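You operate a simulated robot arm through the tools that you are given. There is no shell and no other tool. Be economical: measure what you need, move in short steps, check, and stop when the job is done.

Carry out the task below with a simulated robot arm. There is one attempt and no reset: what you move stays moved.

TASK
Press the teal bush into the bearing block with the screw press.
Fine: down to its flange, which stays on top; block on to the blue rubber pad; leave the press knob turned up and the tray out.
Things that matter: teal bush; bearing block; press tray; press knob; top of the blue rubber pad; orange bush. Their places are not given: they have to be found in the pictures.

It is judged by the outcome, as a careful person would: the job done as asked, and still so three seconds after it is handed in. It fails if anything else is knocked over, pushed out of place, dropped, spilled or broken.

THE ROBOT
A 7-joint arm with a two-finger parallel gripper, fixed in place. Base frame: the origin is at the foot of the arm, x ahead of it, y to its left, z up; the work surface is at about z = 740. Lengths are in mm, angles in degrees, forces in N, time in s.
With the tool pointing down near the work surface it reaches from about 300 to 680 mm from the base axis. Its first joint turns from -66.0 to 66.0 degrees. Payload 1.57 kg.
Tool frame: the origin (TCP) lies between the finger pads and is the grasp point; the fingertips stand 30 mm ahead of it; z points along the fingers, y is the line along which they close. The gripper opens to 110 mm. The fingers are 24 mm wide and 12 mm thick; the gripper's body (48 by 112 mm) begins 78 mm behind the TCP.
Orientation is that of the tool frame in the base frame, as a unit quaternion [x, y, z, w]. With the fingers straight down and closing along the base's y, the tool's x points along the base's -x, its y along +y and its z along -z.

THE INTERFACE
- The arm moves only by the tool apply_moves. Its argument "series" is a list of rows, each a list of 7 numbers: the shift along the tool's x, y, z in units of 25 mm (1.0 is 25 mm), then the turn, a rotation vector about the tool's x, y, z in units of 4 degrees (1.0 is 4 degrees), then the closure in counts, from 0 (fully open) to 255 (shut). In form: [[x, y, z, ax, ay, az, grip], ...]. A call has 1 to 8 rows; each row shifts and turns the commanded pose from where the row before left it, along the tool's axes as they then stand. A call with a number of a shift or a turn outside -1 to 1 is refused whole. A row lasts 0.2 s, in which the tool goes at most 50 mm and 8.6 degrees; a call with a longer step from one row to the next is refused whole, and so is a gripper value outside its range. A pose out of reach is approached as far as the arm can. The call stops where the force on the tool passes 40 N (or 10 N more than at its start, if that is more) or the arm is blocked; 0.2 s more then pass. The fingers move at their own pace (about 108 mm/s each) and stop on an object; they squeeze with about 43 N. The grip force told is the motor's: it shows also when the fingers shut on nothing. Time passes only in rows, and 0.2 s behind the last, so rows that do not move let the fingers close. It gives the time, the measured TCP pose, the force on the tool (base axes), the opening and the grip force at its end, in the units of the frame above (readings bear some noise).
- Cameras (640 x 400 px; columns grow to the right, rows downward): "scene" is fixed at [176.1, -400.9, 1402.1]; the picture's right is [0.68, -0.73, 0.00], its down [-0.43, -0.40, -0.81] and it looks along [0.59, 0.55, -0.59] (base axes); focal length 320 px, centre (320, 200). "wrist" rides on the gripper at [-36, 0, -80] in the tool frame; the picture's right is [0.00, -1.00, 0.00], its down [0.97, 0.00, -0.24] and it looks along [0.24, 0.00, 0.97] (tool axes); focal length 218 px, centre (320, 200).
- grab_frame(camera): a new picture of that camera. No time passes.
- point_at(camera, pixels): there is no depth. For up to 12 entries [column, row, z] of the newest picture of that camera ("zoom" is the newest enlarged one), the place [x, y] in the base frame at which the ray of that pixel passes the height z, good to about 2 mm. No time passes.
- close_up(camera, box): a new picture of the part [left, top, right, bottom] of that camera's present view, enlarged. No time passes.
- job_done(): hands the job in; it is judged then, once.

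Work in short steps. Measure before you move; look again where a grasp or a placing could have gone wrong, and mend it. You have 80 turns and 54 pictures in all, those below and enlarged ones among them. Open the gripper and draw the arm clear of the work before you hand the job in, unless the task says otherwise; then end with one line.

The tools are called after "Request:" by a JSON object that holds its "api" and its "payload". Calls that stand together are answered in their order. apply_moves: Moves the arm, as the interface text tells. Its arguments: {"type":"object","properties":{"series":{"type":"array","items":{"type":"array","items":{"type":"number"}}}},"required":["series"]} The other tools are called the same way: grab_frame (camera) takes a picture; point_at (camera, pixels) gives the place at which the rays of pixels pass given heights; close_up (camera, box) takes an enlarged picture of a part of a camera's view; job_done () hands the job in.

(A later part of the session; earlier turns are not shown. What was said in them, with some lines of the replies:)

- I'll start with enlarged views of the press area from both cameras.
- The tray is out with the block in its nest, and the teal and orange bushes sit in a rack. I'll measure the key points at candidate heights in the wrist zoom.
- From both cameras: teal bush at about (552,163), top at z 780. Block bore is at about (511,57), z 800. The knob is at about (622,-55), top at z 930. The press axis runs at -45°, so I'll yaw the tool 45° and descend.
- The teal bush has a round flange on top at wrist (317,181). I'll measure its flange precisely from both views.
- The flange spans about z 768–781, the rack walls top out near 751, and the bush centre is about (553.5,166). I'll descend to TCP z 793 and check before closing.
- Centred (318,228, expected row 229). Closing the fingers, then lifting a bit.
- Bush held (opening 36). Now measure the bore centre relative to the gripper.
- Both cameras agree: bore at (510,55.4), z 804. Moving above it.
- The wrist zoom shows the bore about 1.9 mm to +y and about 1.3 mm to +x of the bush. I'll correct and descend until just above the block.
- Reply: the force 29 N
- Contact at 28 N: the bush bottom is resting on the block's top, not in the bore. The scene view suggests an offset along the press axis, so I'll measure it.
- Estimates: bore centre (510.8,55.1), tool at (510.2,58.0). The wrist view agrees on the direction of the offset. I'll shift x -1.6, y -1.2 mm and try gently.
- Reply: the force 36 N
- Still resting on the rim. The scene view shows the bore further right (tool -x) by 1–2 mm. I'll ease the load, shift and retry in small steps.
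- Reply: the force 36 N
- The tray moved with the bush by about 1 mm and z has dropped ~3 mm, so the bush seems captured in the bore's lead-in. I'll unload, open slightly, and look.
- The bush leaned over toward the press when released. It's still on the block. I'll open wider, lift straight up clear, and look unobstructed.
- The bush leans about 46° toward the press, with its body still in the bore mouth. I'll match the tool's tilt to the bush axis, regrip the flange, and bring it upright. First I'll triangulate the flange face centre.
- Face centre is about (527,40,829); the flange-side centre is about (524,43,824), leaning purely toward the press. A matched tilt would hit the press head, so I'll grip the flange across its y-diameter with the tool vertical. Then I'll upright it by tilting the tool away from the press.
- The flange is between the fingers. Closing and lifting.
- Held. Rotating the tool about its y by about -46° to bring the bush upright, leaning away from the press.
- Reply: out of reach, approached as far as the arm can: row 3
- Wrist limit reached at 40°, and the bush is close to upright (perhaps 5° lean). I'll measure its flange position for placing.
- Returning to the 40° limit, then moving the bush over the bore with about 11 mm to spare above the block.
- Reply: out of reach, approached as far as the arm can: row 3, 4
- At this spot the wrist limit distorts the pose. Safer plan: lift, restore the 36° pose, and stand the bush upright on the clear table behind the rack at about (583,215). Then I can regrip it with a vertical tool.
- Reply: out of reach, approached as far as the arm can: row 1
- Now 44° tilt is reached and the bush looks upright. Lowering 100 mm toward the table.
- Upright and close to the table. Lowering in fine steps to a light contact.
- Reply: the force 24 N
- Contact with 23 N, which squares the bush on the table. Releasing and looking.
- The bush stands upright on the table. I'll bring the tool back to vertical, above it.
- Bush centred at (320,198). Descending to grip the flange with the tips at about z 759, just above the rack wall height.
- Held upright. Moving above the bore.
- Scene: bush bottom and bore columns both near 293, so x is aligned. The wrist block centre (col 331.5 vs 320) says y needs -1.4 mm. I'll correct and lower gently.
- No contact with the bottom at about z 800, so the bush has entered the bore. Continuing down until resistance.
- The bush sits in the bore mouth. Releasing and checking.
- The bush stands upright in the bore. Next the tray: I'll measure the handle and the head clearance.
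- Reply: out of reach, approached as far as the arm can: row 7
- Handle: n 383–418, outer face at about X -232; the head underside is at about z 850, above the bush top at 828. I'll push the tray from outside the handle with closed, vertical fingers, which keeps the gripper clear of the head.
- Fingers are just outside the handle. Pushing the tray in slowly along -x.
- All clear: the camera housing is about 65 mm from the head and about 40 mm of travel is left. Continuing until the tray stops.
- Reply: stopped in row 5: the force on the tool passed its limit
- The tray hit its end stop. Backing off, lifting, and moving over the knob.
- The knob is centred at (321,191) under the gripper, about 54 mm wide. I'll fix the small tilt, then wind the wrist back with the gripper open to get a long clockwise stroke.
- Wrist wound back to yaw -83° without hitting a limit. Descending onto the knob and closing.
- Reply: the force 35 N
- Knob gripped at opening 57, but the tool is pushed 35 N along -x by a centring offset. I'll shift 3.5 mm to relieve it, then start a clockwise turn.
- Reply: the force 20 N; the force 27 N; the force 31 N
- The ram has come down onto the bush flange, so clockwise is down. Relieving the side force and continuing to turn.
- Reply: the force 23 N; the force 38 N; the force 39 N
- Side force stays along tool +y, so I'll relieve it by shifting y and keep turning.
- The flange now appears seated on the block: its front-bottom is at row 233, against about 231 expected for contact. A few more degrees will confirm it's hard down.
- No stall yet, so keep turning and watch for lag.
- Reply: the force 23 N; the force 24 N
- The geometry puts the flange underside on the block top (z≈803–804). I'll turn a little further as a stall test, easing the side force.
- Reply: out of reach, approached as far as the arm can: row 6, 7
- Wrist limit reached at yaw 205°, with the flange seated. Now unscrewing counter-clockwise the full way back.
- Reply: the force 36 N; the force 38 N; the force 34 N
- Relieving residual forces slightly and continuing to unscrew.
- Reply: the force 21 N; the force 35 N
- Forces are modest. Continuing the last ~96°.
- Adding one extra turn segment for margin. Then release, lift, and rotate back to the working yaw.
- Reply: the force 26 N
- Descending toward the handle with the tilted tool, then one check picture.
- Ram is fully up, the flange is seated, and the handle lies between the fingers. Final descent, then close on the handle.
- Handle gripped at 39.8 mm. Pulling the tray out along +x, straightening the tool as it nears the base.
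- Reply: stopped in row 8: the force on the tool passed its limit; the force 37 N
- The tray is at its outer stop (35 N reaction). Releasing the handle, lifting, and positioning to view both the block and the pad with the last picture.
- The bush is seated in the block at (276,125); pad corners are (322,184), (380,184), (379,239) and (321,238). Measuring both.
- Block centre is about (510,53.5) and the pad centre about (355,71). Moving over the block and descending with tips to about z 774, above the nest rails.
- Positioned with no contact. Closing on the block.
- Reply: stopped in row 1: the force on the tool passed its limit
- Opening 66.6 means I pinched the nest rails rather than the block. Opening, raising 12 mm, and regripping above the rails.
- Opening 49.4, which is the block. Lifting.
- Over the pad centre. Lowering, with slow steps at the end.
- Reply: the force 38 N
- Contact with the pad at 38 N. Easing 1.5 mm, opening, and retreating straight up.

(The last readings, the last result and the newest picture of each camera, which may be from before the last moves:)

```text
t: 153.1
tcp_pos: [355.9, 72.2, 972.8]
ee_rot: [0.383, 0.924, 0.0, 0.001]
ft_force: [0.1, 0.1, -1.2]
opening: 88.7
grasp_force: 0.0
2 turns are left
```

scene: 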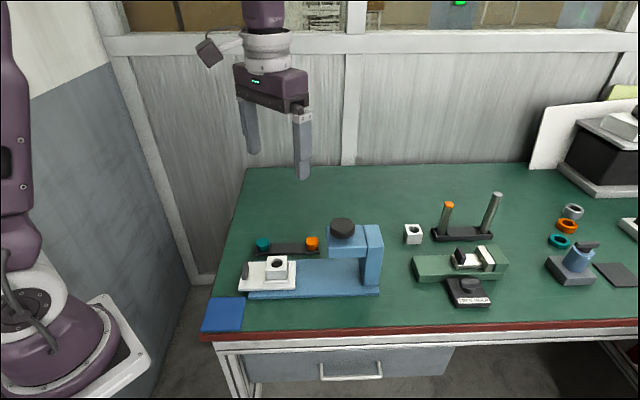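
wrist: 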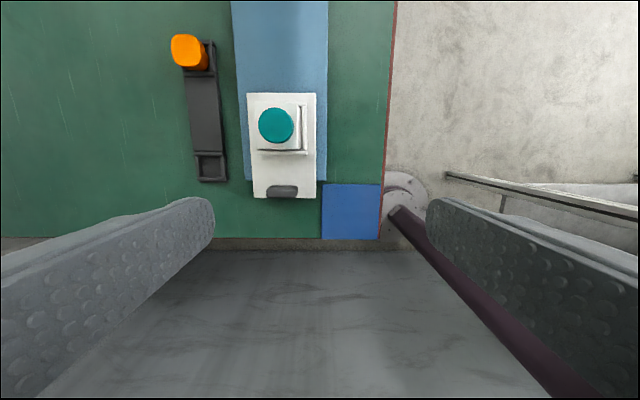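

The gripper is open and clear above the pad, so I'm handing the job in.

Request:
{"api": "job_done", "payload": {}}

```text
The job is handed in.
```

I pressed the teal bush down to its flange and set the block on the blue pad, with the tray out, the knob turned up and the orange bush untouched. I had no pictures left after lifting the block, so its final position on the pad is known only from the arm's position and force readings.
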